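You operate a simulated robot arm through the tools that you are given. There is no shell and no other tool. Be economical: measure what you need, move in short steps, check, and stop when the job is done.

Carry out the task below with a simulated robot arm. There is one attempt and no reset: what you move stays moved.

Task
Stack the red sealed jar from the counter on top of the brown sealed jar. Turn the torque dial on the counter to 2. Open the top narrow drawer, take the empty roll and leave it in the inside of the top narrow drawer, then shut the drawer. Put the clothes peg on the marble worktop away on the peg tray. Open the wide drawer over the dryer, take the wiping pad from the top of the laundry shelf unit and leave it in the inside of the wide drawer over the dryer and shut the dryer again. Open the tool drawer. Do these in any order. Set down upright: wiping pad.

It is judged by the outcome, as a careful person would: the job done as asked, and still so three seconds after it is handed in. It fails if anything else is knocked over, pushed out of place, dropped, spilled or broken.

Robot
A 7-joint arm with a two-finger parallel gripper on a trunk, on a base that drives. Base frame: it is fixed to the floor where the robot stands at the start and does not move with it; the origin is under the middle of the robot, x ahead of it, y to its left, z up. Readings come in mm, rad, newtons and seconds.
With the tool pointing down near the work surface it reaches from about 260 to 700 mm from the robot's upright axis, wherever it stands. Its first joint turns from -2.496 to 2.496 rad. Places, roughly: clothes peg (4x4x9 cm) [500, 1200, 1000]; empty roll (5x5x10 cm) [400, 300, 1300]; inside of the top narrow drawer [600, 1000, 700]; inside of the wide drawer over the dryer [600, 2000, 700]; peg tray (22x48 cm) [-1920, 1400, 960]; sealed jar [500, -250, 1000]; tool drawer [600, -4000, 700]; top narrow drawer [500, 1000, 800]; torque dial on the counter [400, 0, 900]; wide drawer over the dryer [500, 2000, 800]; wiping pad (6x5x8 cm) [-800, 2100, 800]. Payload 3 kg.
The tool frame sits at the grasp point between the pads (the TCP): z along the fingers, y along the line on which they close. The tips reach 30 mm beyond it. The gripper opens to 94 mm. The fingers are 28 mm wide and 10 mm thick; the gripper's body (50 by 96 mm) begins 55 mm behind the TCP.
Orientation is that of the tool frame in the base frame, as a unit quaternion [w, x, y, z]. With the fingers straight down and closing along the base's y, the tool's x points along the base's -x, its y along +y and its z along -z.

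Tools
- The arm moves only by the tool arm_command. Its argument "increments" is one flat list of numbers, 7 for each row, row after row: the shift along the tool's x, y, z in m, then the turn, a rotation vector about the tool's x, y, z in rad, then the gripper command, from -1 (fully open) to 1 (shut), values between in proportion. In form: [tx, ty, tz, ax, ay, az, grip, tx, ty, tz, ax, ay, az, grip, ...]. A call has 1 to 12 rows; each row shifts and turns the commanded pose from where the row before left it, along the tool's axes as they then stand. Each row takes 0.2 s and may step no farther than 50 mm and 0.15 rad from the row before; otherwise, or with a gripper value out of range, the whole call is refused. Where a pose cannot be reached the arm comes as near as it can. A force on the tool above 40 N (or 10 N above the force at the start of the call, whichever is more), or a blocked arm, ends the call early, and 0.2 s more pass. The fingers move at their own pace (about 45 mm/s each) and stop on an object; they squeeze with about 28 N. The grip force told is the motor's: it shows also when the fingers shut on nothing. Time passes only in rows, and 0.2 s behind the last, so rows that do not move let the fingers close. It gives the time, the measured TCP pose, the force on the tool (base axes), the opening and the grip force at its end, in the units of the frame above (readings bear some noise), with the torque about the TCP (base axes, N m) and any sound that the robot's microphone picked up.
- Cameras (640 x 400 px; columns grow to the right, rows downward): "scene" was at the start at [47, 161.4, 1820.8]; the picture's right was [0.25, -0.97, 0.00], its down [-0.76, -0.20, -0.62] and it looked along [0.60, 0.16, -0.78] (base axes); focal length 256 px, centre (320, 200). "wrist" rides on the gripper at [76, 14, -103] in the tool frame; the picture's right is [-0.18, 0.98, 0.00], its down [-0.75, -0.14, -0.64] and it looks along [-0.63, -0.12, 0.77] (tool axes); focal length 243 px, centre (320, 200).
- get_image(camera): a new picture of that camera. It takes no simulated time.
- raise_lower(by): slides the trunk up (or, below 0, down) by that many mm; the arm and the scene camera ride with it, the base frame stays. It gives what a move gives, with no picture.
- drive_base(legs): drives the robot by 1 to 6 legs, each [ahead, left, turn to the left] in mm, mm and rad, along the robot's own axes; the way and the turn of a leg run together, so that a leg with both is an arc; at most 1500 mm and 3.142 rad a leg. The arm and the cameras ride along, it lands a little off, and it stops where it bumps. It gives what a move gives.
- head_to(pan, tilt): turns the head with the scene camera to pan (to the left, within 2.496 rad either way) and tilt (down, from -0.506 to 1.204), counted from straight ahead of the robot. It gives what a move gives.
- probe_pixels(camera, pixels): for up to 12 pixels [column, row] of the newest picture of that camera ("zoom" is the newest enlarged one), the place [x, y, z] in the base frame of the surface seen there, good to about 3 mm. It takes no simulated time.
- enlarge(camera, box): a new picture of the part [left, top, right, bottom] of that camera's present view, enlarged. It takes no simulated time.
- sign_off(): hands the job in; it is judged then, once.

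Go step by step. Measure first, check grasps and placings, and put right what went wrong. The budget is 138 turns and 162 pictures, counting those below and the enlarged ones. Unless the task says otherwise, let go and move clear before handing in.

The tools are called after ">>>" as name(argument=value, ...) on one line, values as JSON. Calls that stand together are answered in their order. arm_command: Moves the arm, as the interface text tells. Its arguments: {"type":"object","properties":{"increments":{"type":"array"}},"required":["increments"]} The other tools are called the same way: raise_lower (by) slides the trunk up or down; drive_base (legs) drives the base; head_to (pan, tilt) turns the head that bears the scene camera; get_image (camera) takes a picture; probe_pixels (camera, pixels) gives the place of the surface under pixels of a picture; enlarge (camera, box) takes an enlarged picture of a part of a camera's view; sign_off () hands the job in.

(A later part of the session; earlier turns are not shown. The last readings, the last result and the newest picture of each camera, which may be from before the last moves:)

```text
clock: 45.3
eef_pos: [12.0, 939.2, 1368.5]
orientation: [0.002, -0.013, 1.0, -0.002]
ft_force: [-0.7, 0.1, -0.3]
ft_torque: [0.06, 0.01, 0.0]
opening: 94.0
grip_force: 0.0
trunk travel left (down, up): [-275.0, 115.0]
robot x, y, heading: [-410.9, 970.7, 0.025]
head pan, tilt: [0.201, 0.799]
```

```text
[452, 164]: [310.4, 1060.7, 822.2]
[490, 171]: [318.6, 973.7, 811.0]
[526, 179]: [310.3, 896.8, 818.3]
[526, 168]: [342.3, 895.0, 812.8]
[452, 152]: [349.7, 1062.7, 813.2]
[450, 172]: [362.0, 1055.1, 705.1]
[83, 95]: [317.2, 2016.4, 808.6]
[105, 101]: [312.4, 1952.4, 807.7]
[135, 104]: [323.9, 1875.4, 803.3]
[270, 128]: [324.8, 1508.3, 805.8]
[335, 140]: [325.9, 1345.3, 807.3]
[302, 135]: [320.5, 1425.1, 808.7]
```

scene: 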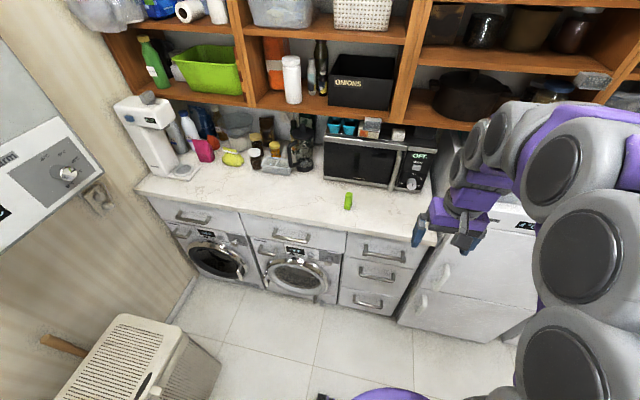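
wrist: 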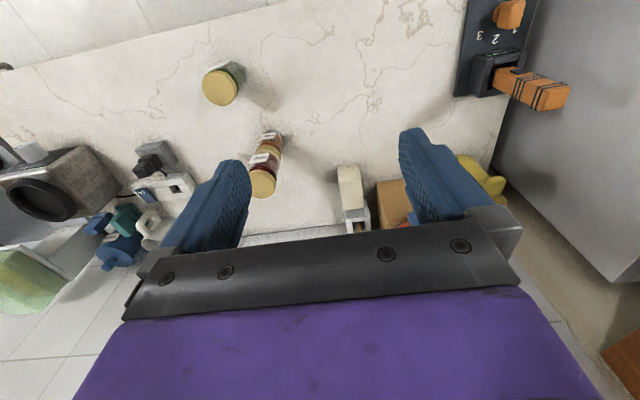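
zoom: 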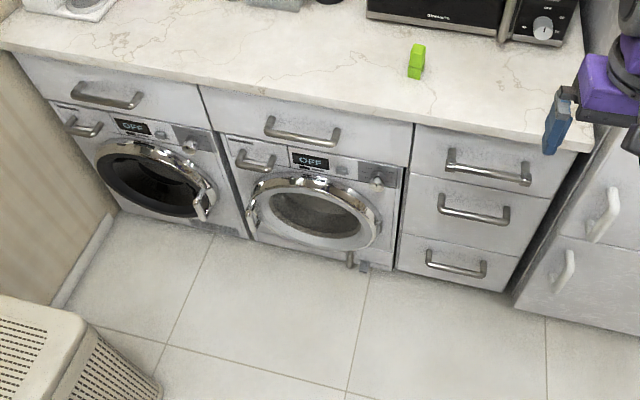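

Handle bar: x≈317, z≈811, y 897–1060, front at x≈363. I turn the tool to point along +x with the fingers closing vertically, so I can grip the bar from the front.

>>> arm_command(increments=[0, 0, 0, -0.0806, -0.0806, 0.0806, -1, 0, 0, 0, -0.0806, -0.0806, 0.0806, -1, 0, 0, 0, -0.0806, -0.0806, 0.0806, -1, 0, 0, 0, -0.0806, -0.0806, 0.0806, -1, 0, 0, 0, -0.0806, -0.0806, 0.0806, -1, 0, 0, 0, -0.0806, -0.0806, 0.0806, -1, 0, 0, 0, -0.0806, -0.0806, 0.0806, -1, 0, 0, 0, -0.0806, -0.0806, 0.0806, -1, 0, 0, 0, -0.0806, -0.0806, 0.0806, -1, 0, 0, 0, -0.0806, -0.0806, 0.0806, -1, 0, 0, 0, -0.0806, -0.0806, 0.0806, -1, 0, 0, 0, -0.0806, -0.0806, 0.0806, -1])

>>> arm_command(increments=[0, 0, 0, -0.0806, -0.0806, 0.0806, -1, 0, 0, 0, -0.0806, -0.0806, 0.0806, -1, 0, 0, 0, -0.0806, -0.0806, 0.0806, -1, 0, 0, 0, 0, 0, 0, -1])

>>> get_image(camera="scene")

```text
clock: 47.9
eef_pos: [78.9, 856.6, 1463.8]
orientation: [0.426, 0.421, 0.673, 0.434]
ft_force: [-0.3, 0.5, 0.2]
ft_torque: [-0.01, 0.02, -0.01]
opening: 93.8
grip_force: 0.2
out of reach, approached as far as the arm can: row 8, 9, 10, 11, 12
trunk travel left (down, up): [-275.0, 115.0]
robot x, y, heading: [-410.3, 970.4, 0.022]
head pan, tilt: [0.201, 0.799]
```

```text
clock: 48.9
eef_pos: [84.2, 863.6, 1479.7]
orientation: [0.441, 0.449, 0.639, 0.443]
ft_force: [-0.3, -0.4, -0.3]
ft_torque: [-0.02, -0.01, 0.05]
opening: 93.8
grip_force: 0.1
out of reach, approached as far as the arm can: row 1, 2, 3
trunk travel left (down, up): [-275.0, 115.0]
robot x, y, heading: [-412.4, 969.0, 0.022]
head pan, tilt: [0.201, 0.799]
```

```text
124 pictures are left
```

scene: 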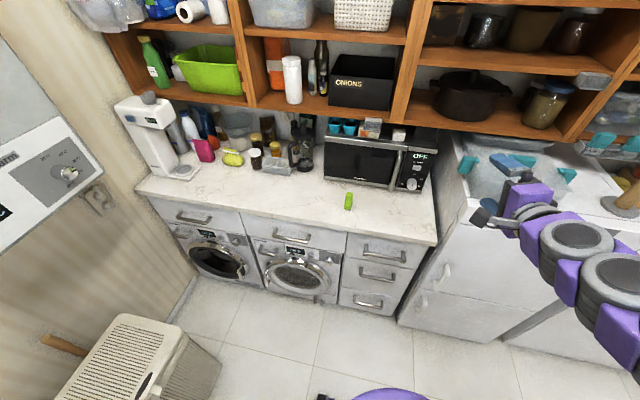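

The horizontal pose is out of reach this close in; I move it forward and down, where it should become reachable.

>>> arm_command(increments=[0, -0.02, 0.04, 0, 0, 0, -1, 0, -0.02, 0.04, 0, 0, 0, -1, 0, -0.02, 0.04, 0, 0, 0, -1, 0, -0.02, 0.04, 0, 0, 0, -1, 0, 0, 0, 0, 0, 0, -1, 0, 0, 0, 0, 0, 0, -1])

```text
clock: 50.3
eef_pos: [223.7, 871.3, 1364.8]
orientation: [0.439, 0.448, 0.641, 0.443]
ft_force: [-0.4, 0.8, -0.3]
ft_torque: [-0.02, 0.02, -0.01]
opening: 94.1
grip_force: 0.0
trunk travel left (down, up): [-275.0, 115.0]
robot x, y, heading: [-412.4, 971.6, 0.022]
head pan, tilt: [0.201, 0.799]
```

Reachable now. I finish the turn to exactly +x, and begin moving left and down toward the handle height.

>>> arm_command(increments=[0.03, 0, 0, -0.07, -0.066, 0.064, -1, 0.03, 0, 0, -0.07, -0.066, 0.064, -1, 0.03, 0, 0, -0.07, -0.066, 0.064, -1, 0.017, -0.04, 0, 0, 0, 0, -1, 0, -0.045, 0, 0, 0, 0, -1, 0, -0.045, 0, 0, 0, 0, -1, 0, -0.045, 0, 0, 0, 0, -1, 0, -0.045, 0, 0, 0, 0, -1, 0, -0.045, 0, 0, 0, 0, -1, 0, -0.045, 0, 0, 0, 0, -1, 0, -0.045, 0, 0, 0, 0, -1, 0, 0, 0, 0, 0, 0, -1])

>>> get_image(camera="scene")

```text
clock: 52.9
eef_pos: [203.8, 959.2, 1020.1]
orientation: [0.479, 0.511, 0.526, 0.483]
ft_force: [0.7, -0.1, -0.3]
ft_torque: [-0.02, 0.01, -0.02]
opening: 94.1
grip_force: 0.0
out of reach, approached as far as the arm can: row 3, 4, 6
trunk travel left (down, up): [-275.0, 115.0]
robot x, y, heading: [-412.4, 967.5, 0.02]
head pan, tilt: [0.201, 0.799]
```

```text
123 pictures are left
```

scene: 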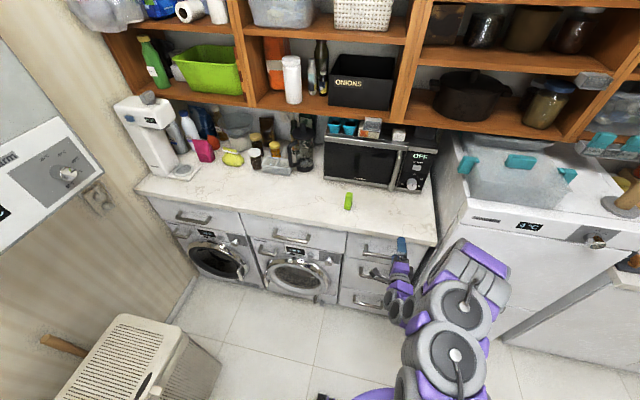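

Almost there; small orientation fix, then down to z≈812, still 110 mm in front of the bar.

>>> arm_command(increments=[0.005, -0.03, 0, -0.075, -0.019, 0.011, -1, 0.014, -0.03, 0, 0, 0, 0, -1, 0, -0.04, 0, 0, 0, 0, -1, 0, -0.04, 0, 0, 0, 0, -1, 0, -0.04, 0, 0, 0, 0, -1, 0, -0.028, 0, 0, 0, 0, -1, 0, 0, 0, 0, 0, 0, -1])

>>> get_image(camera="wrist")

>>> get_image(camera="scene")

```text
clock: 54.5
eef_pos: [202.3, 980.7, 859.9]
orientation: [0.501, 0.5, 0.5, 0.499]
ft_force: [0.0, 0.3, 0.1]
ft_torque: [0.0, -0.04, -0.04]
opening: 94.0
grip_force: 0.0
out of reach, approached as far as the arm can: row 5, 6
trunk travel left (down, up): [-275.0, 115.0]
robot x, y, heading: [-411.7, 972.2, 0.022]
head pan, tilt: [0.201, 0.799]
```

```text
122 pictures are left
```

wrist: 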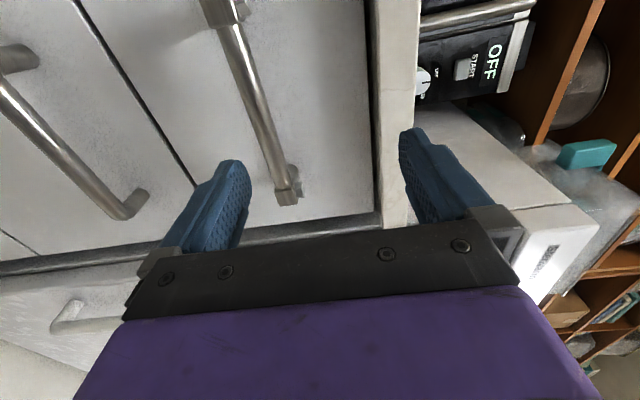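

```text
121 pictures are left
```

scene: 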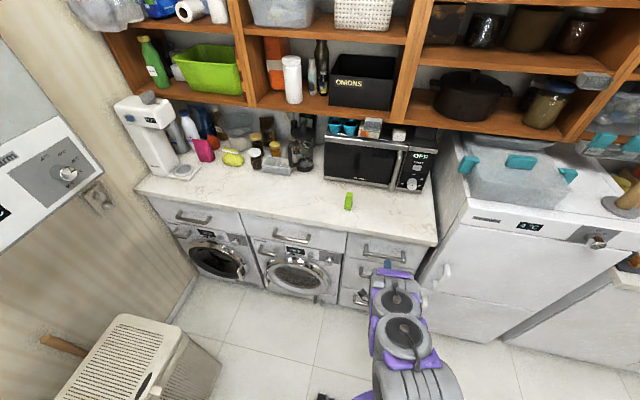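

The tool is square to the drawer; the handle shows at (250,100)–(287,195). I probe it and lower the trunk by 48 mm for height.

>>> probe_pixels(camera="wrist", pixels=[[245, 70], [255, 105], [270, 145], [284, 180], [289, 197], [300, 130], [390, 120], [310, 210]])

>>> raise_lower(by=-50)

```text
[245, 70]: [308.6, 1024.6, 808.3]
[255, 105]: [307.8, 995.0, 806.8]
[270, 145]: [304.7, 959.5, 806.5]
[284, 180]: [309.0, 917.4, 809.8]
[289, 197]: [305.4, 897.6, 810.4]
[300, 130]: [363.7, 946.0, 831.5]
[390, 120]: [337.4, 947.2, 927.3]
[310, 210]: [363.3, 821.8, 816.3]
```

```text
clock: 55.5
eef_pos: [200.8, 979.7, 810.3]
orientation: [0.501, 0.5, 0.5, 0.499]
ft_force: [0.8, 0.3, -0.2]
ft_torque: [0.0, -0.01, -0.01]
opening: 94.0
grip_force: 0.0
trunk travel left (down, up): [-225.0, 165.0]
robot x, y, heading: [-415.9, 967.7, 0.025]
head pan, tilt: [0.201, 0.799]
```

Height is now 810, bar at z≈808, x≈312. I go forward 115 mm and close on the bar.

>>> arm_command(increments=[0, -0.001, 0.04, 0, 0, 0, -1, 0, 0, 0.04, 0, 0, 0, -1, 0, 0, 0.035, 0, 0, 0, -1, 0, 0, 0, 0, 0, 0, -1])

>>> arm_command(increments=[0, 0, 0, 0, 0, 0, 1, 0, 0, 0, 0, 0, 0, 1, 0, 0, 0, 0, 0, 0, 1, 0, 0, 0, 0, 0, 0, 1, 0, 0, 0, 0, 0, 0, 1, 0, 0, 0, 0, 0, 0, 1])

>>> get_image(camera="wrist")

```text
clock: 56.5
eef_pos: [285.1, 978.2, 815.4]
orientation: [0.501, 0.5, 0.5, 0.499]
ft_force: [-0.7, -1.1, -0.5]
ft_torque: [0.01, 0.0, 0.03]
opening: 94.2
grip_force: 0.0
out of reach, approached as far as the arm can: row 2, 3
trunk travel left (down, up): [-225.0, 165.0]
robot x, y, heading: [-410.1, 968.5, 0.022]
head pan, tilt: [0.201, 0.799]
```

```text
clock: 57.8
eef_pos: [275.5, 977.7, 816.2]
orientation: [0.498, 0.501, 0.502, 0.498]
ft_force: [-0.3, -0.8, 0.3]
ft_torque: [-0.04, -0.02, 0.0]
opening: 0.0
grip_force: 17.5
trunk travel left (down, up): [-225.0, 165.0]
robot x, y, heading: [-410.6, 969.9, 0.027]
head pan, tilt: [0.201, 0.799]
stopped in row 6: the force on the tool passed its limit at 44 N (the readings are from after the stop); the commanded pose is now the measured one
```

```text
120 pictures are left
```

wrist: 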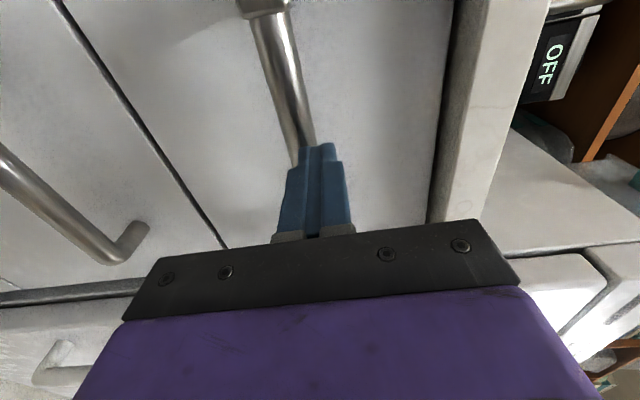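

The arm ran out of reach and closed short of the bar. I open, and drive 70 mm nearer while the arm stays in place relative to the robot.

>>> arm_command(increments=[0, 0, -0.04, 0, 0, 0, -1, 0, 0, -0.03, 0, 0, 0, -1, 0, -0.007, 0, 0, 0, 0, -1, 0, 0, 0, 0, 0, 0, -1, 0, 0, 0, 0, 0, 0, -1, 0, 0, 0, 0, 0, 0, -1])

>>> drive_base(legs=[[70, 0, -0.023]])

>>> get_image(camera="wrist")

```text
clock: 59.1
eef_pos: [206.4, 979.5, 807.2]
orientation: [0.498, 0.503, 0.503, 0.496]
ft_force: [0.7, -0.4, -0.3]
ft_torque: [-0.01, -0.01, 0.0]
opening: 94.1
grip_force: 0.1
trunk travel left (down, up): [-225.0, 165.0]
robot x, y, heading: [-412.6, 966.4, 0.026]
head pan, tilt: [0.201, 0.799]
```

```text
clock: 60.2
eef_pos: [276.9, 964.5, 806.3]
orientation: [0.503, 0.509, 0.498, 0.49]
ft_force: [0.0, -0.8, -0.3]
ft_torque: [-0.03, -0.02, -0.04]
opening: 94.2
grip_force: 0.1
trunk travel left (down, up): [-225.0, 165.0]
robot x, y, heading: [-341.5, 974.5, 0.003]
head pan, tilt: [0.201, 0.799]
```

```text
119 pictures are left
```

wrist: 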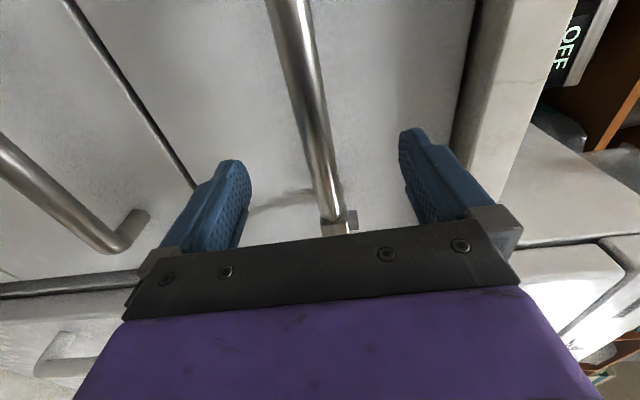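

The bar now lies between the fingers ahead; forward 38 mm and close.

>>> arm_command(increments=[0, 0, 0.02, 0, 0, 0, -1, 0, 0.001, 0.018, 0, 0, 0, -1, 0, 0, 0, 0, 0, 0, -1, 0, 0, 0, 0, 0, 0, 0, 0, 0, 0, 0, 0, 0, 0.5, 0, 0, 0, 0, 0, 0, 1, 0, 0, 0, 0, 0, 0, 1, 0, 0, 0, 0, 0, 0, 1, 0, 0, 0, 0, 0, 0, 1])

>>> get_image(camera="wrist")

```text
clock: 62.2
eef_pos: [312.3, 964.4, 805.5]
orientation: [0.502, 0.511, 0.498, 0.489]
ft_force: [-2.6, -0.9, -27.3]
ft_torque: [0.07, 0.1, -0.1]
opening: 23.3
grip_force: 45.2
trunk travel left (down, up): [-225.0, 165.0]
robot x, y, heading: [-343.1, 971.8, -0.008]
head pan, tilt: [0.201, 0.799]
```

```text
118 pictures are left
```

wrist: 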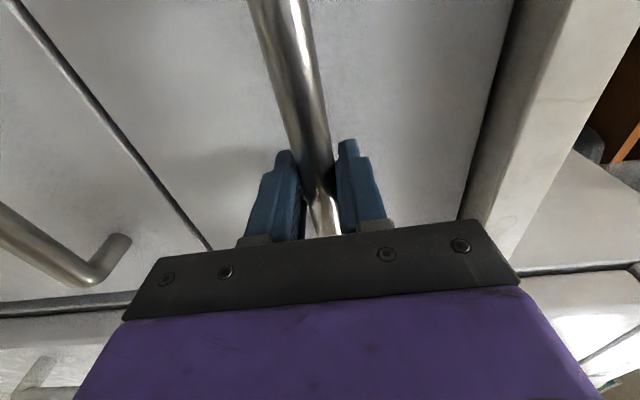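

Bar gripped (23 mm). I relieve the vertical load by 2 mm, then pull by backing the base.

>>> arm_command(increments=[0, 0.002, 0, 0, 0, 0, 1, 0, 0, -0.01, 0, 0, 0, 1, 0, 0, 0, 0, 0, 0, 1])

>>> drive_base(legs=[[-290, 0, 0]])

>>> get_image(camera="scene")

```text
clock: 62.6
eef_pos: [305.6, 964.3, 804.5]
orientation: [0.5, 0.512, 0.501, 0.486]
ft_force: [2.1, 1.0, -33.4]
ft_torque: [-0.11, 0.29, -0.15]
opening: 19.6
grip_force: 44.6
trunk travel left (down, up): [-225.0, 165.0]
robot x, y, heading: [-341.5, 968.5, -0.003]
head pan, tilt: [0.201, 0.799]
stopped in row 2: the force on the tool passed its limit at 45 N (the readings are from after the stop); the commanded pose is now the measured one
```

```text
clock: 63.5
eef_pos: [254.3, 963.8, 806.3]
orientation: [0.497, 0.516, 0.504, 0.483]
ft_force: [-1.3, -0.7, -48.2]
ft_torque: [0.06, 0.78, -0.49]
opening: 19.6
grip_force: 44.9
trunk travel left (down, up): [-225.0, 165.0]
robot x, y, heading: [-376.7, 969.9, -0.001]
head pan, tilt: [0.201, 0.799]
stopped in leg 1: the force on the tool passed its limit at 45 N (the readings are from after the stop); the commanded pose is now the measured one
```

```text
117 pictures are left
```

scene: 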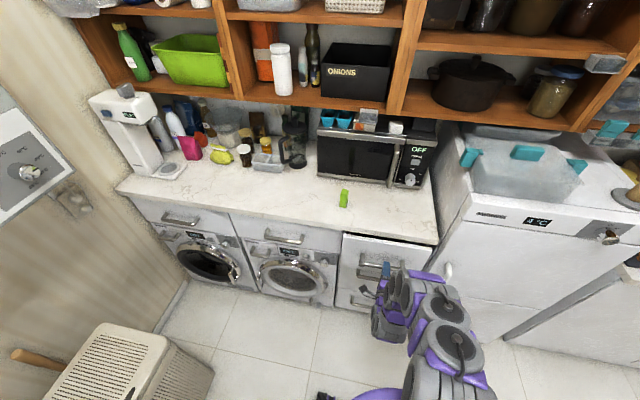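

The drawer opened about 50 mm. The vertical load grew with going up, so I lower 6 mm and pull on.

>>> arm_command(increments=[0, -0.003, 0, 0, 0, 0, 1, 0, -0.003, 0, 0, 0, 0, 1, 0, 0, 0, 0, 0, 0, 1])

>>> get_image(camera="wrist")

```text
clock: 64.3
eef_pos: [258.2, 964.5, 804.1]
orientation: [0.5, 0.512, 0.499, 0.488]
ft_force: [1.3, -0.9, -24.4]
ft_torque: [0.12, 0.27, -0.13]
opening: 19.9
grip_force: 45.4
trunk travel left (down, up): [-225.0, 165.0]
robot x, y, heading: [-383.9, 968.3, -0.004]
head pan, tilt: [0.201, 0.799]
```

```text
116 pictures are left
```

wrist: 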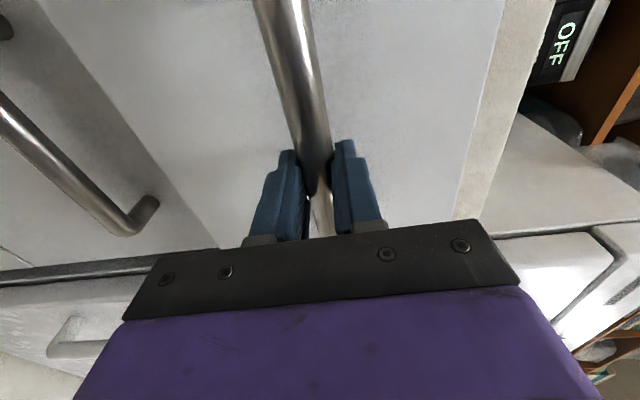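

Load halved; another 5 mm lower, then back the base 230 mm.

>>> arm_command(increments=[0, -0.003, 0, 0, 0, 0, 1, 0, -0.003, 0, 0, 0, 0, 1, 0, 0, 0, 0, 0, 0, 1])

>>> drive_base(legs=[[-230, 0, 0]])

```text
clock: 65.2
eef_pos: [259.1, 964.0, 805.9]
orientation: [0.503, 0.509, 0.498, 0.49]
ft_force: [1.1, -2.5, 17.9]
ft_torque: [0.04, -0.46, -0.08]
opening: 19.5
grip_force: 45.8
trunk travel left (down, up): [-225.0, 165.0]
robot x, y, heading: [-380.3, 972.9, 0.001]
head pan, tilt: [0.201, 0.799]
```

```text
clock: 67.2
eef_pos: [32.9, 963.0, 805.8]
orientation: [0.504, 0.509, 0.497, 0.49]
ft_force: [0.5, -3.1, 13.3]
ft_torque: [0.33, -0.36, 1.2]
opening: 19.6
grip_force: 45.1
trunk travel left (down, up): [-225.0, 165.0]
robot x, y, heading: [-609.0, 967.8, 0.003]
head pan, tilt: [0.201, 0.799]
stopped in leg 1: the force on the tool passed its limit at 42 N (the readings are from after the stop); the commanded pose is now the measured one
```

Handle is now at x≈33: the drawer is open about 280 mm. I open the fingers, back away with the arm, and look.

>>> arm_command(increments=[0, 0, 0, 0, 0, 0, -1, 0, 0, 0, 0, 0, 0, -1, 0, 0, 0, 0, 0, 0, -1, 0, 0, 0, 0, 0, 0, -1, 0, 0, 0, 0, 0, 0, -1, 0, 0, -0.04, 0, 0, 0, -1, 0, 0, -0.04, 0, 0, 0, -1])

>>> get_image(camera="scene")

```text
clock: 68.8
eef_pos: [-35.6, 963.6, 817.1]
orientation: [0.501, 0.51, 0.501, 0.488]
ft_force: [0.4, -0.2, 0.1]
ft_torque: [-0.02, 0.03, -0.04]
opening: 93.9
grip_force: 0.1
out of reach, approached as far as the arm can: row 7
trunk travel left (down, up): [-225.0, 165.0]
robot x, y, heading: [-608.5, 972.2, 0.004]
head pan, tilt: [0.201, 0.799]
```

```text
115 pictures are left
```

scene: 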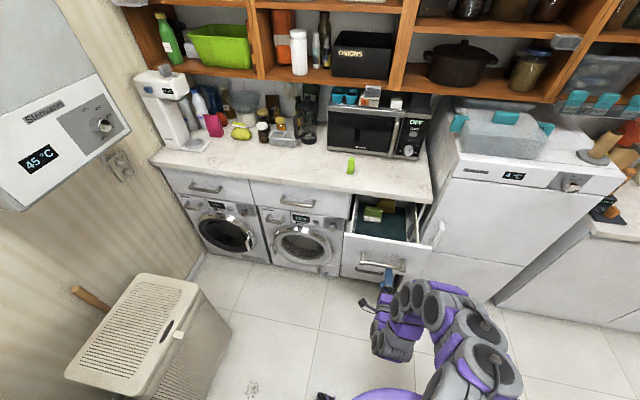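

The drawer stands open with a few items at its back-left. I back off, raise the trunk, and turn the tool down again.

>>> drive_base(legs=[[-80, 0, 0]])

>>> raise_lower(by=150)

>>> arm_command(increments=[0, 0.04, 0, 0.0806, 0.0806, -0.0806, -1, 0, 0.04, 0, 0.0806, 0.0806, -0.0806, -1, 0, 0.03, 0.02, 0.0806, 0.0806, -0.0806, -1, 0, 0.02, 0.02, 0.0806, 0.0806, -0.0806, -1, 0, 0, 0, 0.0806, 0.0806, -0.0806, -1, 0, 0, 0, 0.0806, 0.0806, -0.0806, -1, 0, 0, 0, 0.0806, 0.0806, -0.0806, -1, 0, 0, 0, 0.0806, 0.0806, -0.0806, -1, 0, 0, 0, 0.0806, 0.0806, -0.0806, -1, 0, 0, 0, 0.0806, 0.0806, -0.0806, -1, 0, 0, 0, 0.0806, 0.0806, -0.0806, -1, 0, 0, 0, 0.0806, 0.0806, -0.0806, -1])

>>> arm_command(increments=[0, 0, 0, 0.0806, 0.0806, -0.0806, -1, 0, 0, 0, 0.0806, 0.0806, -0.0806, -1, 0, 0, 0, 0.0806, 0.0806, -0.0806, -1, 0, 0, 0, 0, 0, 0, -1])

```text
clock: 69.8
eef_pos: [-117.5, 962.4, 818.9]
orientation: [0.502, 0.511, 0.498, 0.488]
ft_force: [0.0, -0.3, 0.3]
ft_torque: [-0.02, 0.0, 0.02]
opening: 94.1
grip_force: 0.0
trunk travel left (down, up): [-225.0, 165.0]
robot x, y, heading: [-686.7, 971.1, 0.001]
head pan, tilt: [0.201, 0.799]
```

```text
clock: 71.6
eef_pos: [-116.9, 961.9, 967.6]
orientation: [0.502, 0.51, 0.499, 0.488]
ft_force: [0.3, 0.8, -0.4]
ft_torque: [0.02, -0.03, 0.0]
opening: 94.1
grip_force: 0.0
trunk travel left (down, up): [-375.0, 15.0]
robot x, y, heading: [-688.0, 969.7, 0.001]
head pan, tilt: [0.201, 0.799]
```

```text
clock: 74.2
eef_pos: [-62.7, 982.8, 1088.4]
orientation: [0.114, 0.132, 0.978, 0.115]
ft_force: [-0.2, -0.1, 0.0]
ft_torque: [0.01, -0.02, -0.01]
opening: 94.2
grip_force: 0.1
trunk travel left (down, up): [-375.0, 15.0]
robot x, y, heading: [-687.3, 971.8, 0.004]
head pan, tilt: [0.201, 0.799]
```

```text
clock: 75.2
eef_pos: [-95.0, 947.6, 1091.0]
orientation: [-0.005, 0.004, 1.0, 0.012]
ft_force: [0.1, -0.1, -0.5]
ft_torque: [0.02, 0.0, -0.04]
opening: 93.8
grip_force: 0.1
out of reach, approached as far as the arm can: row 2, 3
trunk travel left (down, up): [-375.0, 15.0]
robot x, y, heading: [-687.7, 970.9, 0.001]
head pan, tilt: [0.201, 0.799]
```

Tool points down again. I raise the arm and drive to face the roll.

>>> arm_command(increments=[0.03, 0, -0.035, 0, 0, 0, -1, 0.03, 0, -0.035, 0, 0, 0, -1, 0.03, 0, -0.035, 0, 0, 0, -1, 0.02, 0, -0.035, 0, 0, 0, -1, 0, 0, -0.045, 0, 0, 0, -1, 0, 0, -0.045, 0, 0, 0, -1, 0, 0, -0.045, 0, 0, 0, -1, 0, 0, -0.035, 0, 0, 0, -1])

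>>> drive_base(legs=[[0, -690, 0], [430, 0, 0]])

>>> head_to(pan=0.0, tilt=0.7)

>>> get_image(camera="scene")

>>> get_image(camera="wrist")

```text
clock: 77.0
eef_pos: [-198.4, 955.1, 1404.1]
orientation: [-0.01, 0.013, 1.0, -0.002]
ft_force: [0.3, -0.3, 0.2]
ft_torque: [-0.01, 0.0, -0.02]
opening: 93.9
grip_force: 0.0
trunk travel left (down, up): [-375.0, 15.0]
robot x, y, heading: [-690.1, 969.1, -0.002]
head pan, tilt: [0.201, 0.799]
```

```text
clock: 82.9
eef_pos: [217.3, 255.9, 1404.3]
orientation: [-0.01, 0.018, 1.0, 0.0]
ft_force: [-0.3, -0.3, 0.4]
ft_torque: [-0.02, -0.01, 0.0]
opening: 93.7
grip_force: 0.1
trunk travel left (down, up): [-375.0, 15.0]
robot x, y, heading: [-273.7, 279.8, -0.009]
head pan, tilt: [0.201, 0.799]
```

```text
clock: 83.6
eef_pos: [215.8, 260.4, 1404.1]
orientation: [-0.008, 0.018, 1.0, -0.001]
ft_force: [0.6, -0.6, 0.5]
ft_torque: [0.02, 0.03, -0.03]
opening: 94.2
grip_force: 0.1
trunk travel left (down, up): [-375.0, 15.0]
robot x, y, heading: [-272.5, 283.3, -0.01]
head pan, tilt: [0.0, 0.7]
```

```text
114 pictures are left
```

scene: 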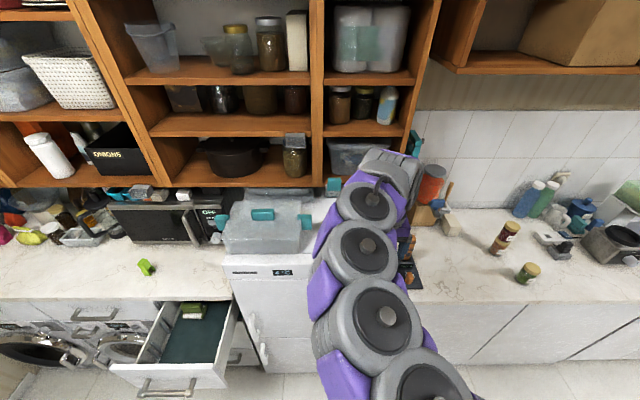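

```text
113 pictures are left
```

wrist: 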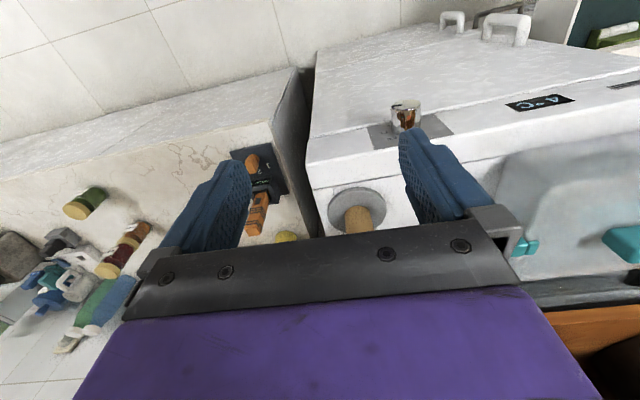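

The roll shows at (357,215) in the wrist view on a grey disc; I probe it.

>>> probe_pixels(camera="wrist", pixels=[[357, 212], [357, 226], [347, 214], [368, 212], [340, 205], [375, 195], [355, 195], [380, 210]])

>>> enlarge(camera="wrist", box=[300, 160, 420, 235])

```text
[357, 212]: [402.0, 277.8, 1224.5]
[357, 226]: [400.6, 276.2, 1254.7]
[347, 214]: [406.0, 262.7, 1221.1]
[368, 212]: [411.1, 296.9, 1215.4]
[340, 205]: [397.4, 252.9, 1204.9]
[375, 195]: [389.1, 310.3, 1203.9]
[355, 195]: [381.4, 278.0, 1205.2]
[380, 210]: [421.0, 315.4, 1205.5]
```

```text
5.33 times, centred on (360, 198) of wrist
```

zoom: 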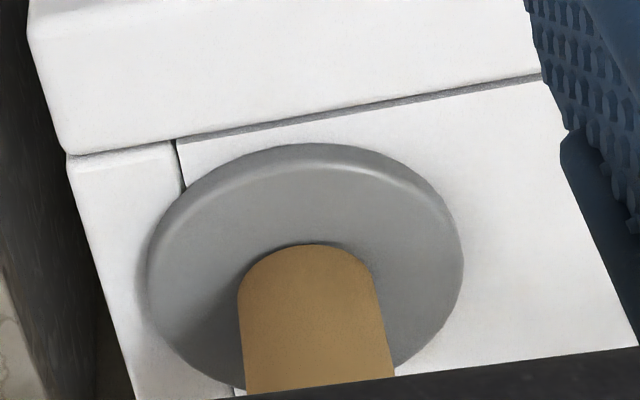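

Roll front x≈401, y≈279, standing on disc at z 1205. I go to x≈350 at height 1400 for a better view.

>>> arm_command(increments=[-0.035, 0.0, 0, 0, 0, 0, -1, -0.035, 0.0, 0, 0, 0, 0, -1, -0.035, 0, 0, 0, 0, 0, -1, -0.03, 0, 0, 0, 0, 0, -1])

>>> get_image(camera="wrist")

>>> head_to(pan=0.25, tilt=0.65)

>>> get_image(camera="scene")

```text
clock: 84.6
eef_pos: [320.8, 244.3, 1393.4]
orientation: [-0.009, 0.019, 1.0, 0.0]
ft_force: [-0.8, -0.2, -0.1]
ft_torque: [-0.01, 0.01, -0.01]
opening: 93.9
grip_force: 0.1
out of reach, approached as far as the arm can: row 3, 4
trunk travel left (down, up): [-375.0, 15.0]
robot x, y, heading: [-272.2, 278.4, -0.006]
head pan, tilt: [0.0, 0.7]
```

```text
111 pictures are left
```

wrist: 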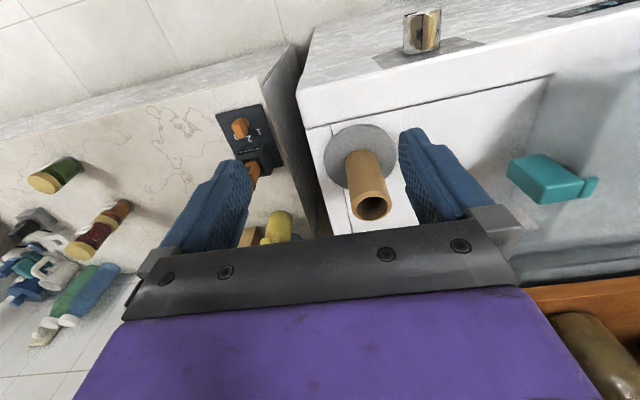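

```text
clock: 85.4
eef_pos: [319.0, 242.8, 1396.9]
orientation: [-0.011, 0.019, 1.0, 0.001]
ft_force: [-0.7, 0.5, 0.0]
ft_torque: [0.03, 0.01, 0.04]
opening: 94.0
grip_force: 0.0
trunk travel left (down, up): [-375.0, 15.0]
robot x, y, heading: [-274.3, 280.3, -0.008]
head pan, tilt: [0.25, 0.649]
```

```text
110 pictures are left
```

scene: 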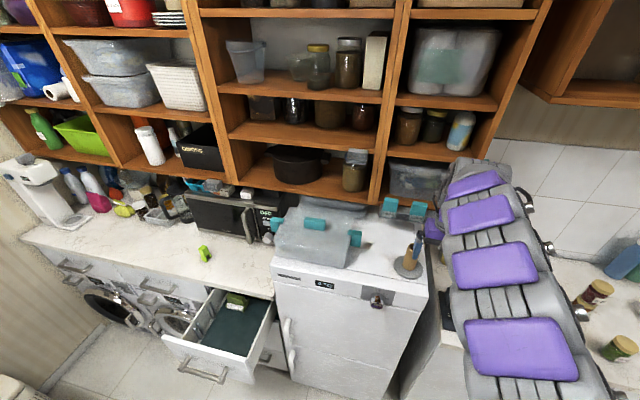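

The roll rim is at (371,205). I probe it and the teal hooks at (390,207)/(417,210) for clearance.

>>> probe_pixels(camera="wrist", pixels=[[355, 200], [387, 195], [371, 193], [372, 219], [368, 180], [375, 165]])

>>> probe_pixels(camera="scene", pixels=[[390, 205], [417, 210], [355, 238], [380, 200], [360, 195], [330, 240]])

>>> enlarge(camera="wrist", box=[320, 140, 416, 230])

```text
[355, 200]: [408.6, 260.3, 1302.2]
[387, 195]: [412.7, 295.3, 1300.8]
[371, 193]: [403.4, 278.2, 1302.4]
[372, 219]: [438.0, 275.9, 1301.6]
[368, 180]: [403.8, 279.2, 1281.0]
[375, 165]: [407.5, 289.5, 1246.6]
```

```text
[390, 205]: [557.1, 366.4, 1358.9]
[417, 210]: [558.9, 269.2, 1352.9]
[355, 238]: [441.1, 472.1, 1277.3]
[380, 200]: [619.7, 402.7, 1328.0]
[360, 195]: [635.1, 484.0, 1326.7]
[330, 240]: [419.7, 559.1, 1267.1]
```

```text
4.44 times, centred on (368, 185) of wrist
```

zoom: 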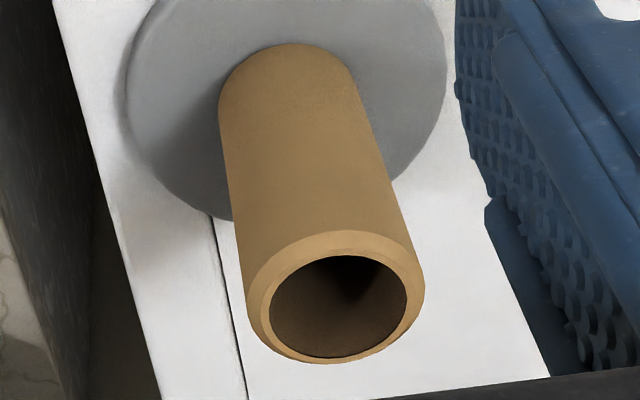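

Roll: centre (421,277), top z 1302; hooks are well behind. Drive 105 mm ahead, keeping above it.

>>> drive_base(legs=[[105, 0, 0.008]])

>>> arm_command(increments=[0, 0.03, 0, 0, 0, 0, -1, 0, 0.005, 0, 0, 0, 0, -1, 0, 0, 0, 0, 0, 0, -1])

>>> get_image(camera="wrist")

```text
clock: 86.6
eef_pos: [426.2, 248.5, 1394.2]
orientation: [-0.009, 0.014, 1.0, 0.0]
ft_force: [0.3, -0.1, -0.7]
ft_torque: [0.01, -0.01, -0.03]
opening: 93.9
grip_force: 0.1
trunk travel left (down, up): [-375.0, 15.0]
robot x, y, heading: [-166.6, 282.2, -0.001]
head pan, tilt: [0.25, 0.649]
```

```text
clock: 87.4
eef_pos: [418.4, 265.6, 1386.9]
orientation: [-0.009, 0.012, 1.0, 0.0]
ft_force: [0.2, 1.0, -0.1]
ft_torque: [-0.02, 0.02, 0.01]
opening: 93.9
grip_force: 0.0
out of reach, approached as far as the arm can: row 1
trunk travel left (down, up): [-375.0, 15.0]
robot x, y, heading: [-170.5, 281.5, -0.002]
head pan, tilt: [0.25, 0.649]
```

```text
108 pictures are left
```

wrist: 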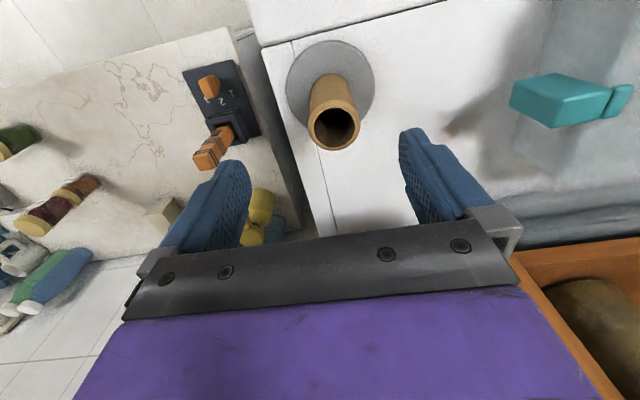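

Reach is best lower down. I shift 12 mm left while lowering to z≈1275 around the roll.

>>> arm_command(increments=[0, 0, 0.02, 0, 0, 0, -1, -0.003, 0.012, 0.0, 0, 0, 0, -1, 0, 0, 0, 0, 0, 0, -1])

>>> get_image(camera="wrist")

```text
clock: 88.2
eef_pos: [419.6, 266.9, 1368.0]
orientation: [-0.009, 0.014, 1.0, 0.001]
ft_force: [0.4, -1.5, 0.5]
ft_torque: [0.05, 0.01, 0.0]
opening: 94.2
grip_force: 0.1
out of reach, approached as far as the arm can: row 2
trunk travel left (down, up): [-375.0, 15.0]
robot x, y, heading: [-166.7, 281.2, -0.0]
head pan, tilt: [0.25, 0.649]
```

```text
107 pictures are left
```

wrist: 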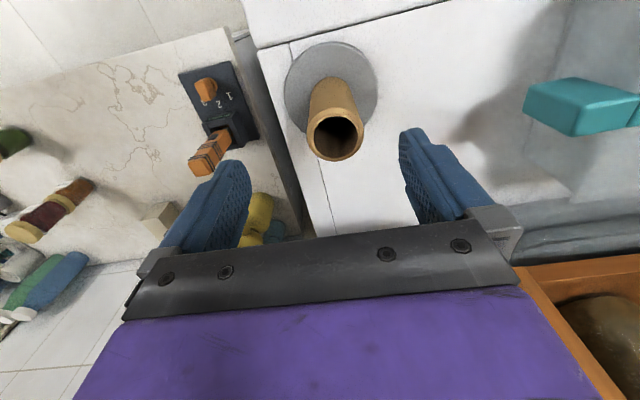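

The arm is at its reach limit sideways; I nudge the base 11 mm left and 20 mm ahead, pulling the arm back 20.

>>> drive_base(legs=[[20, 11, 0]])

>>> arm_command(increments=[0.02, 0, 0, 0, 0, 0, -1, 0, 0, 0, 0, 0, 0, -1])

```text
clock: 89.0
eef_pos: [438.6, 275.7, 1368.3]
orientation: [-0.008, 0.015, 1.0, 0.0]
ft_force: [0.9, -0.2, 0.6]
ft_torque: [-0.01, -0.01, -0.03]
opening: 93.8
grip_force: 0.1
trunk travel left (down, up): [-375.0, 15.0]
robot x, y, heading: [-145.6, 294.1, -0.004]
head pan, tilt: [0.25, 0.649]
```

```text
clock: 89.6
eef_pos: [420.8, 279.0, 1367.1]
orientation: [-0.011, 0.012, 1.0, 0.001]
ft_force: [1.1, -0.6, -0.5]
ft_torque: [-0.01, -0.01, 0.03]
opening: 94.0
grip_force: 0.1
trunk travel left (down, up): [-375.0, 15.0]
robot x, y, heading: [-145.8, 296.7, -0.002]
head pan, tilt: [0.25, 0.649]
```

Now at (421,279): on target. Lower 92 mm and close.

>>> arm_command(increments=[0, 0, 0.035, 0, 0, 0, -1, 0, 0, 0.035, 0, 0, 0, -1, 0, 0, 0.022, 0, 0, 0, -1, 0, 0, 0, 0, 0, 0, -1])

>>> arm_command(increments=[0, 0, 0, 0, 0, 0, 1, 0, 0, 0, 0, 0, 0, 1, 0, 0, 0, 0, 0, 0, 1, 0, 0, 0, 0, 0, 0, 1, 0, 0, 0, 0, 0, 0, 1])

>>> get_image(camera="wrist")

```text
clock: 90.6
eef_pos: [415.6, 277.5, 1277.6]
orientation: [-0.009, 0.014, 1.0, 0.0]
ft_force: [0.8, -0.3, -0.1]
ft_torque: [-0.01, -0.02, 0.0]
opening: 94.0
grip_force: 0.1
trunk travel left (down, up): [-375.0, 15.0]
robot x, y, heading: [-145.4, 293.2, 0.001]
head pan, tilt: [0.25, 0.649]
```

```text
clock: 91.8
eef_pos: [415.9, 273.8, 1276.5]
orientation: [-0.009, 0.013, 1.0, 0.002]
ft_force: [1.6, 10.0, 0.1]
ft_torque: [0.4, -0.07, 0.11]
opening: 42.2
grip_force: 28.1
trunk travel left (down, up): [-375.0, 15.0]
robot x, y, heading: [-148.1, 292.4, -0.0]
head pan, tilt: [0.25, 0.649]
```

```text
106 pictures are left
```

wrist: 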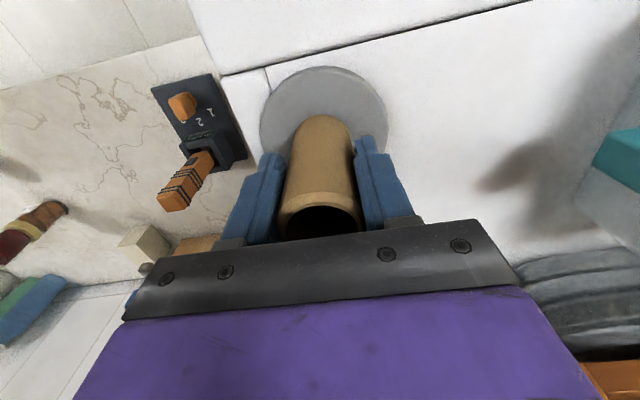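

Roll gripped (42 mm). Lift straight up.

>>> arm_command(increments=[0, 0, -0.02, 0, 0, 0, 1, 0, 0, -0.03, 0, 0, 0, 1, 0, 0, -0.03, 0, 0, 0, 1, 0, 0, -0.03, 0, 0, 0, 1, 0, 0, 0, 0, 0, 0, 1])

>>> get_image(camera="wrist")

```text
clock: 93.0
eef_pos: [418.2, 275.3, 1386.6]
orientation: [-0.008, 0.014, 1.0, 0.001]
ft_force: [-0.3, -0.5, 0.2]
ft_torque: [0.0, 0.03, 0.03]
opening: 42.2
grip_force: 28.2
trunk travel left (down, up): [-375.0, 15.0]
robot x, y, heading: [-148.0, 290.7, -0.001]
head pan, tilt: [0.25, 0.649]
```

```text
105 pictures are left
```

wrist: 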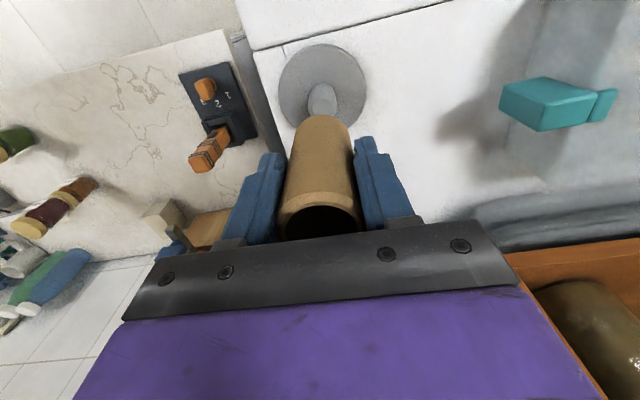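

The roll is off; a peg shows at (322,95). I check its height before backing off.

>>> probe_pixels(camera="wrist", pixels=[[322, 105], [322, 95], [318, 112]])

```text
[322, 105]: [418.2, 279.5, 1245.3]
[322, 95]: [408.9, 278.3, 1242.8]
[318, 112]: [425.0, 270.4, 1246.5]
```

Peg top is 1246, we're clear. Back 280 mm, then left to the open drawer.

>>> drive_base(legs=[[-280, 0, 0], [0, 690, 0]])

>>> head_to(pan=0.1, tilt=0.95)

>>> get_image(camera="scene")

>>> get_image(camera="wrist")

```text
clock: 98.3
eef_pos: [140.5, 953.9, 1388.9]
orientation: [-0.008, 0.016, 1.0, 0.006]
ft_force: [0.7, -0.9, 0.0]
ft_torque: [-0.01, 0.01, 0.06]
opening: 42.7
grip_force: 27.3
trunk travel left (down, up): [-375.0, 15.0]
robot x, y, heading: [-426.4, 986.9, -0.008]
head pan, tilt: [0.25, 0.649]
```

```text
clock: 99.1
eef_pos: [139.4, 957.4, 1387.2]
orientation: [-0.009, 0.017, 1.0, 0.004]
ft_force: [0.1, -0.9, -0.2]
ft_torque: [-0.03, 0.0, -0.01]
opening: 42.0
grip_force: 28.4
trunk travel left (down, up): [-375.0, 15.0]
robot x, y, heading: [-423.2, 978.4, 0.001]
head pan, tilt: [0.099, 0.949]
```

```text
104 pictures are left
```

scene: 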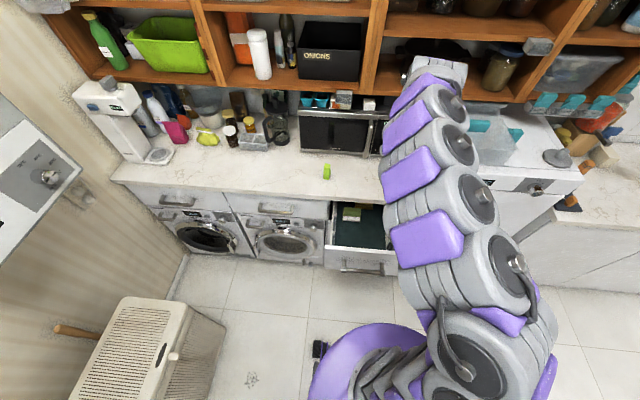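

```text
103 pictures are left
```

wrist: 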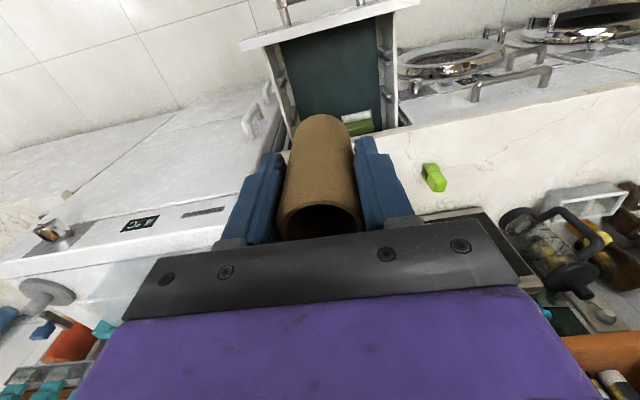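

The open drawer with dark liner is at wrist (325,65). I probe floor, walls and contents.

>>> probe_pixels(camera="wrist", pixels=[[325, 65], [320, 40], [330, 95], [320, 22], [277, 90], [390, 60], [360, 125], [350, 118], [385, 20], [283, 50], [300, 100]])

>>> enlarge(camera="wrist", box=[220, 0, 460, 150])

```text
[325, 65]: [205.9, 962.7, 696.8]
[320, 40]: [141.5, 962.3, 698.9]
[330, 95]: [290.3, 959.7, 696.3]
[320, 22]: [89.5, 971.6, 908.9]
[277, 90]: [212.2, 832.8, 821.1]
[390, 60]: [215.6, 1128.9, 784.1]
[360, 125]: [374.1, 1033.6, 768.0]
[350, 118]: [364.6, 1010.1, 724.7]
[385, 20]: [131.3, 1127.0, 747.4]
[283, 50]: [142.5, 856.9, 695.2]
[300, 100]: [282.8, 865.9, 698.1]
```

```text
2.67 times, centred on (340, 75) of wrist
```

zoom: 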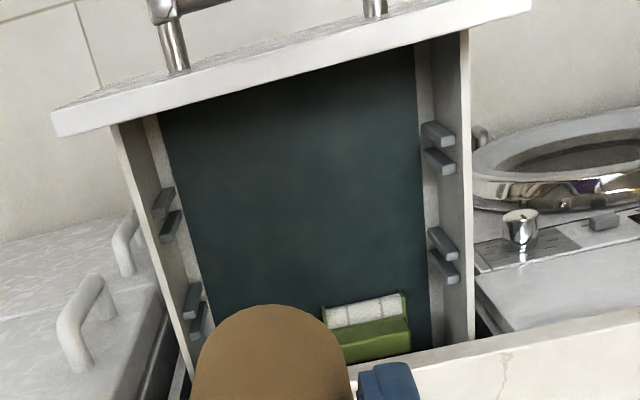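

Drawer floor z≈697, interior y 845–1115, x 95–340; contents only at the back left. I'll stand the roll at (220,960): align, then lower by trunk and arm.

>>> raise_lower(by=-300)

>>> arm_command(increments=[-0.04, 0, 0, 0, 0, 0, 1, -0.04, 0, 0, 0, 0, 0, 1, 0, 0, 0.04, 0, 0, 0, 1, 0, 0, 0.04, 0, 0, 0, 1, 0, 0, 0, 0, 0, 0, 1])

>>> get_image(camera="wrist")

>>> get_image(camera="scene")

```text
clock: 102.1
eef_pos: [139.5, 959.3, 1088.4]
orientation: [-0.008, 0.017, 1.0, 0.003]
ft_force: [-0.4, 0.4, 0.2]
ft_torque: [0.0, 0.02, -0.01]
opening: 42.3
grip_force: 28.2
trunk travel left (down, up): [-75.0, 315.0]
robot x, y, heading: [-422.0, 982.2, -0.006]
head pan, tilt: [0.099, 0.949]
```

```text
clock: 103.3
eef_pos: [174.3, 949.8, 999.2]
orientation: [-0.008, 0.015, 1.0, 0.003]
ft_force: [-0.3, 1.2, -0.5]
ft_torque: [0.0, -0.03, -0.01]
opening: 42.4
grip_force: 28.6
out of reach, approached as far as the arm can: row 1, 2
trunk travel left (down, up): [-75.0, 315.0]
robot x, y, heading: [-424.9, 981.9, -0.0]
head pan, tilt: [0.099, 0.949]
```

```text
101 pictures are left
```

wrist: 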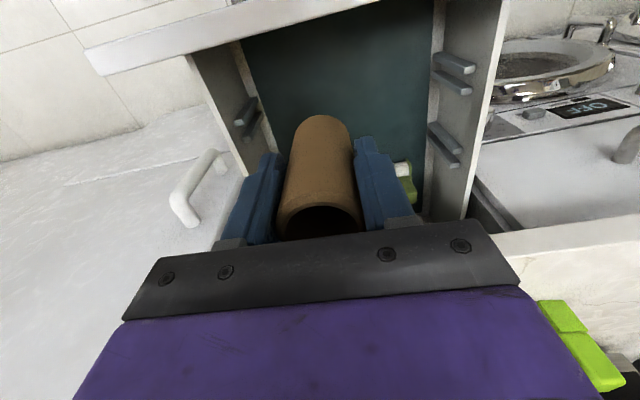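

```text
100 pictures are left
```

scene: 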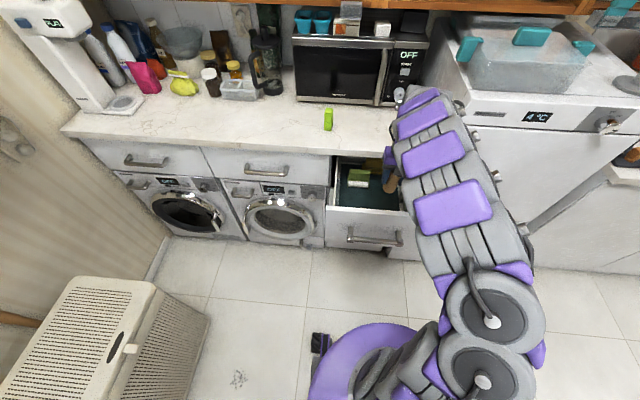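

Still above the drawer rim. I shift 40 mm in, then lower to about 20 mm above the floor.

>>> arm_command(increments=[0, 0, 0.015, 0, 0, 0, 1, -0.03, 0.007, 0, 0, 0, 0, 1, 0, 0, 0.045, 0, 0, 0, 1, -0.01, 0, 0.045, 0, 0, 0, 1, 0, 0, 0.045, 0, 0, 0, 1, 0, 0, 0.04, 0, 0, 0, 1, 0, 0, 0, 0, 0, 0, 1])

>>> get_image(camera="wrist")

```text
clock: 104.9
eef_pos: [178.5, 934.1, 814.6]
orientation: [-0.006, 0.014, 1.0, 0.007]
ft_force: [-0.7, -0.6, 0.9]
ft_torque: [0.07, 0.06, 0.04]
opening: 42.3
grip_force: 27.8
out of reach, approached as far as the arm can: row 2, 4, 5, 6
trunk travel left (down, up): [-75.0, 315.0]
robot x, y, heading: [-422.8, 979.6, -0.002]
head pan, tilt: [0.099, 0.949]
```

```text
99 pictures are left
```

wrist: 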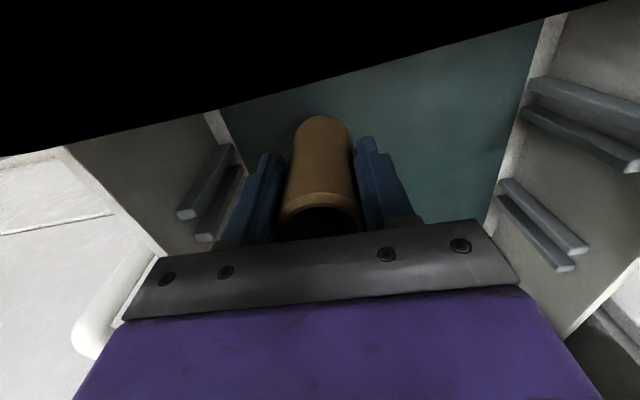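

The arm is at its reach limit and the camera hangs close over the front panel, so I drive 45 mm ahead, which carries the roll deeper into the drawer.

>>> drive_base(legs=[[45, 12, 0]])

>>> arm_command(increments=[0, 0, 0.02, 0, 0, 0, 1, 0, 0, 0.015, 0, 0, 0, 1, 0, 0, 0, 0, 0, 0, 1])

>>> get_image(camera="wrist")

```text
clock: 105.8
eef_pos: [224.4, 940.0, 813.6]
orientation: [-0.007, 0.014, 1.0, 0.01]
ft_force: [-0.1, 0.1, 0.0]
ft_torque: [0.05, 0.02, 0.02]
opening: 42.3
grip_force: 28.2
trunk travel left (down, up): [-75.0, 315.0]
robot x, y, heading: [-376.2, 993.4, -0.004]
head pan, tilt: [0.099, 0.949]
```

```text
clock: 106.6
eef_pos: [222.7, 941.9, 782.3]
orientation: [-0.005, 0.013, 1.0, 0.009]
ft_force: [0.9, -0.1, 0.5]
ft_torque: [0.01, 0.01, -0.01]
opening: 42.2
grip_force: 27.9
trunk travel left (down, up): [-75.0, 315.0]
robot x, y, heading: [-378.5, 992.3, -0.002]
head pan, tilt: [0.099, 0.949]
```

```text
98 pictures are left
```

wrist: 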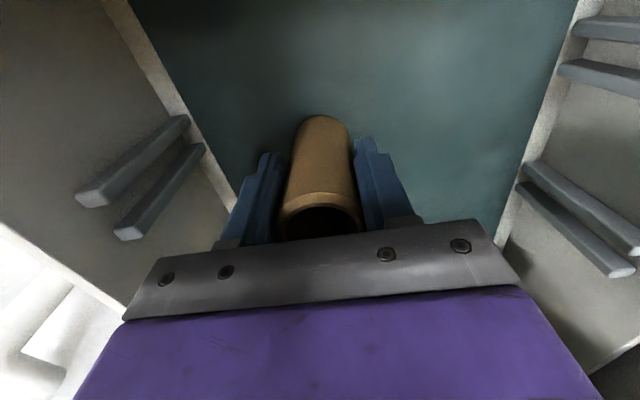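

About 13 mm to go; I lower until contact.

>>> arm_command(increments=[0, 0, 0.008, 0, 0, 0, 1, 0, 0, 0.003, 0, 0, 0, 1, 0, 0, 0.002, 0, 0, 0, 1, 0, 0, 0, 0, 0, 0, 1])

```text
clock: 107.6
eef_pos: [222.2, 942.8, 768.1]
orientation: [-0.004, 0.012, 1.0, 0.011]
ft_force: [-1.0, 0.8, 0.1]
ft_torque: [-0.04, 0.0, -0.01]
opening: 42.4
grip_force: 28.0
trunk travel left (down, up): [-75.0, 315.0]
robot x, y, heading: [-376.1, 993.4, -0.005]
head pan, tilt: [0.099, 0.949]
```

>>> arm_command(increments=[0, 0, 0.002, 0, 0, 0, 1, 0, 0, 0.001, 0, 0, 0, 1, 0, 0, 0, 0, 0, 0, 1])

```text
clock: 108.4
eef_pos: [221.6, 944.4, 765.3]
orientation: [-0.003, 0.013, 1.0, 0.011]
ft_force: [0.9, 0.4, 16.9]
ft_torque: [-0.19, 0.18, -0.02]
opening: 42.1
grip_force: 27.4
trunk travel left (down, up): [-75.0, 315.0]
robot x, y, heading: [-380.2, 995.4, 0.0]
head pan, tilt: [0.099, 0.949]
```

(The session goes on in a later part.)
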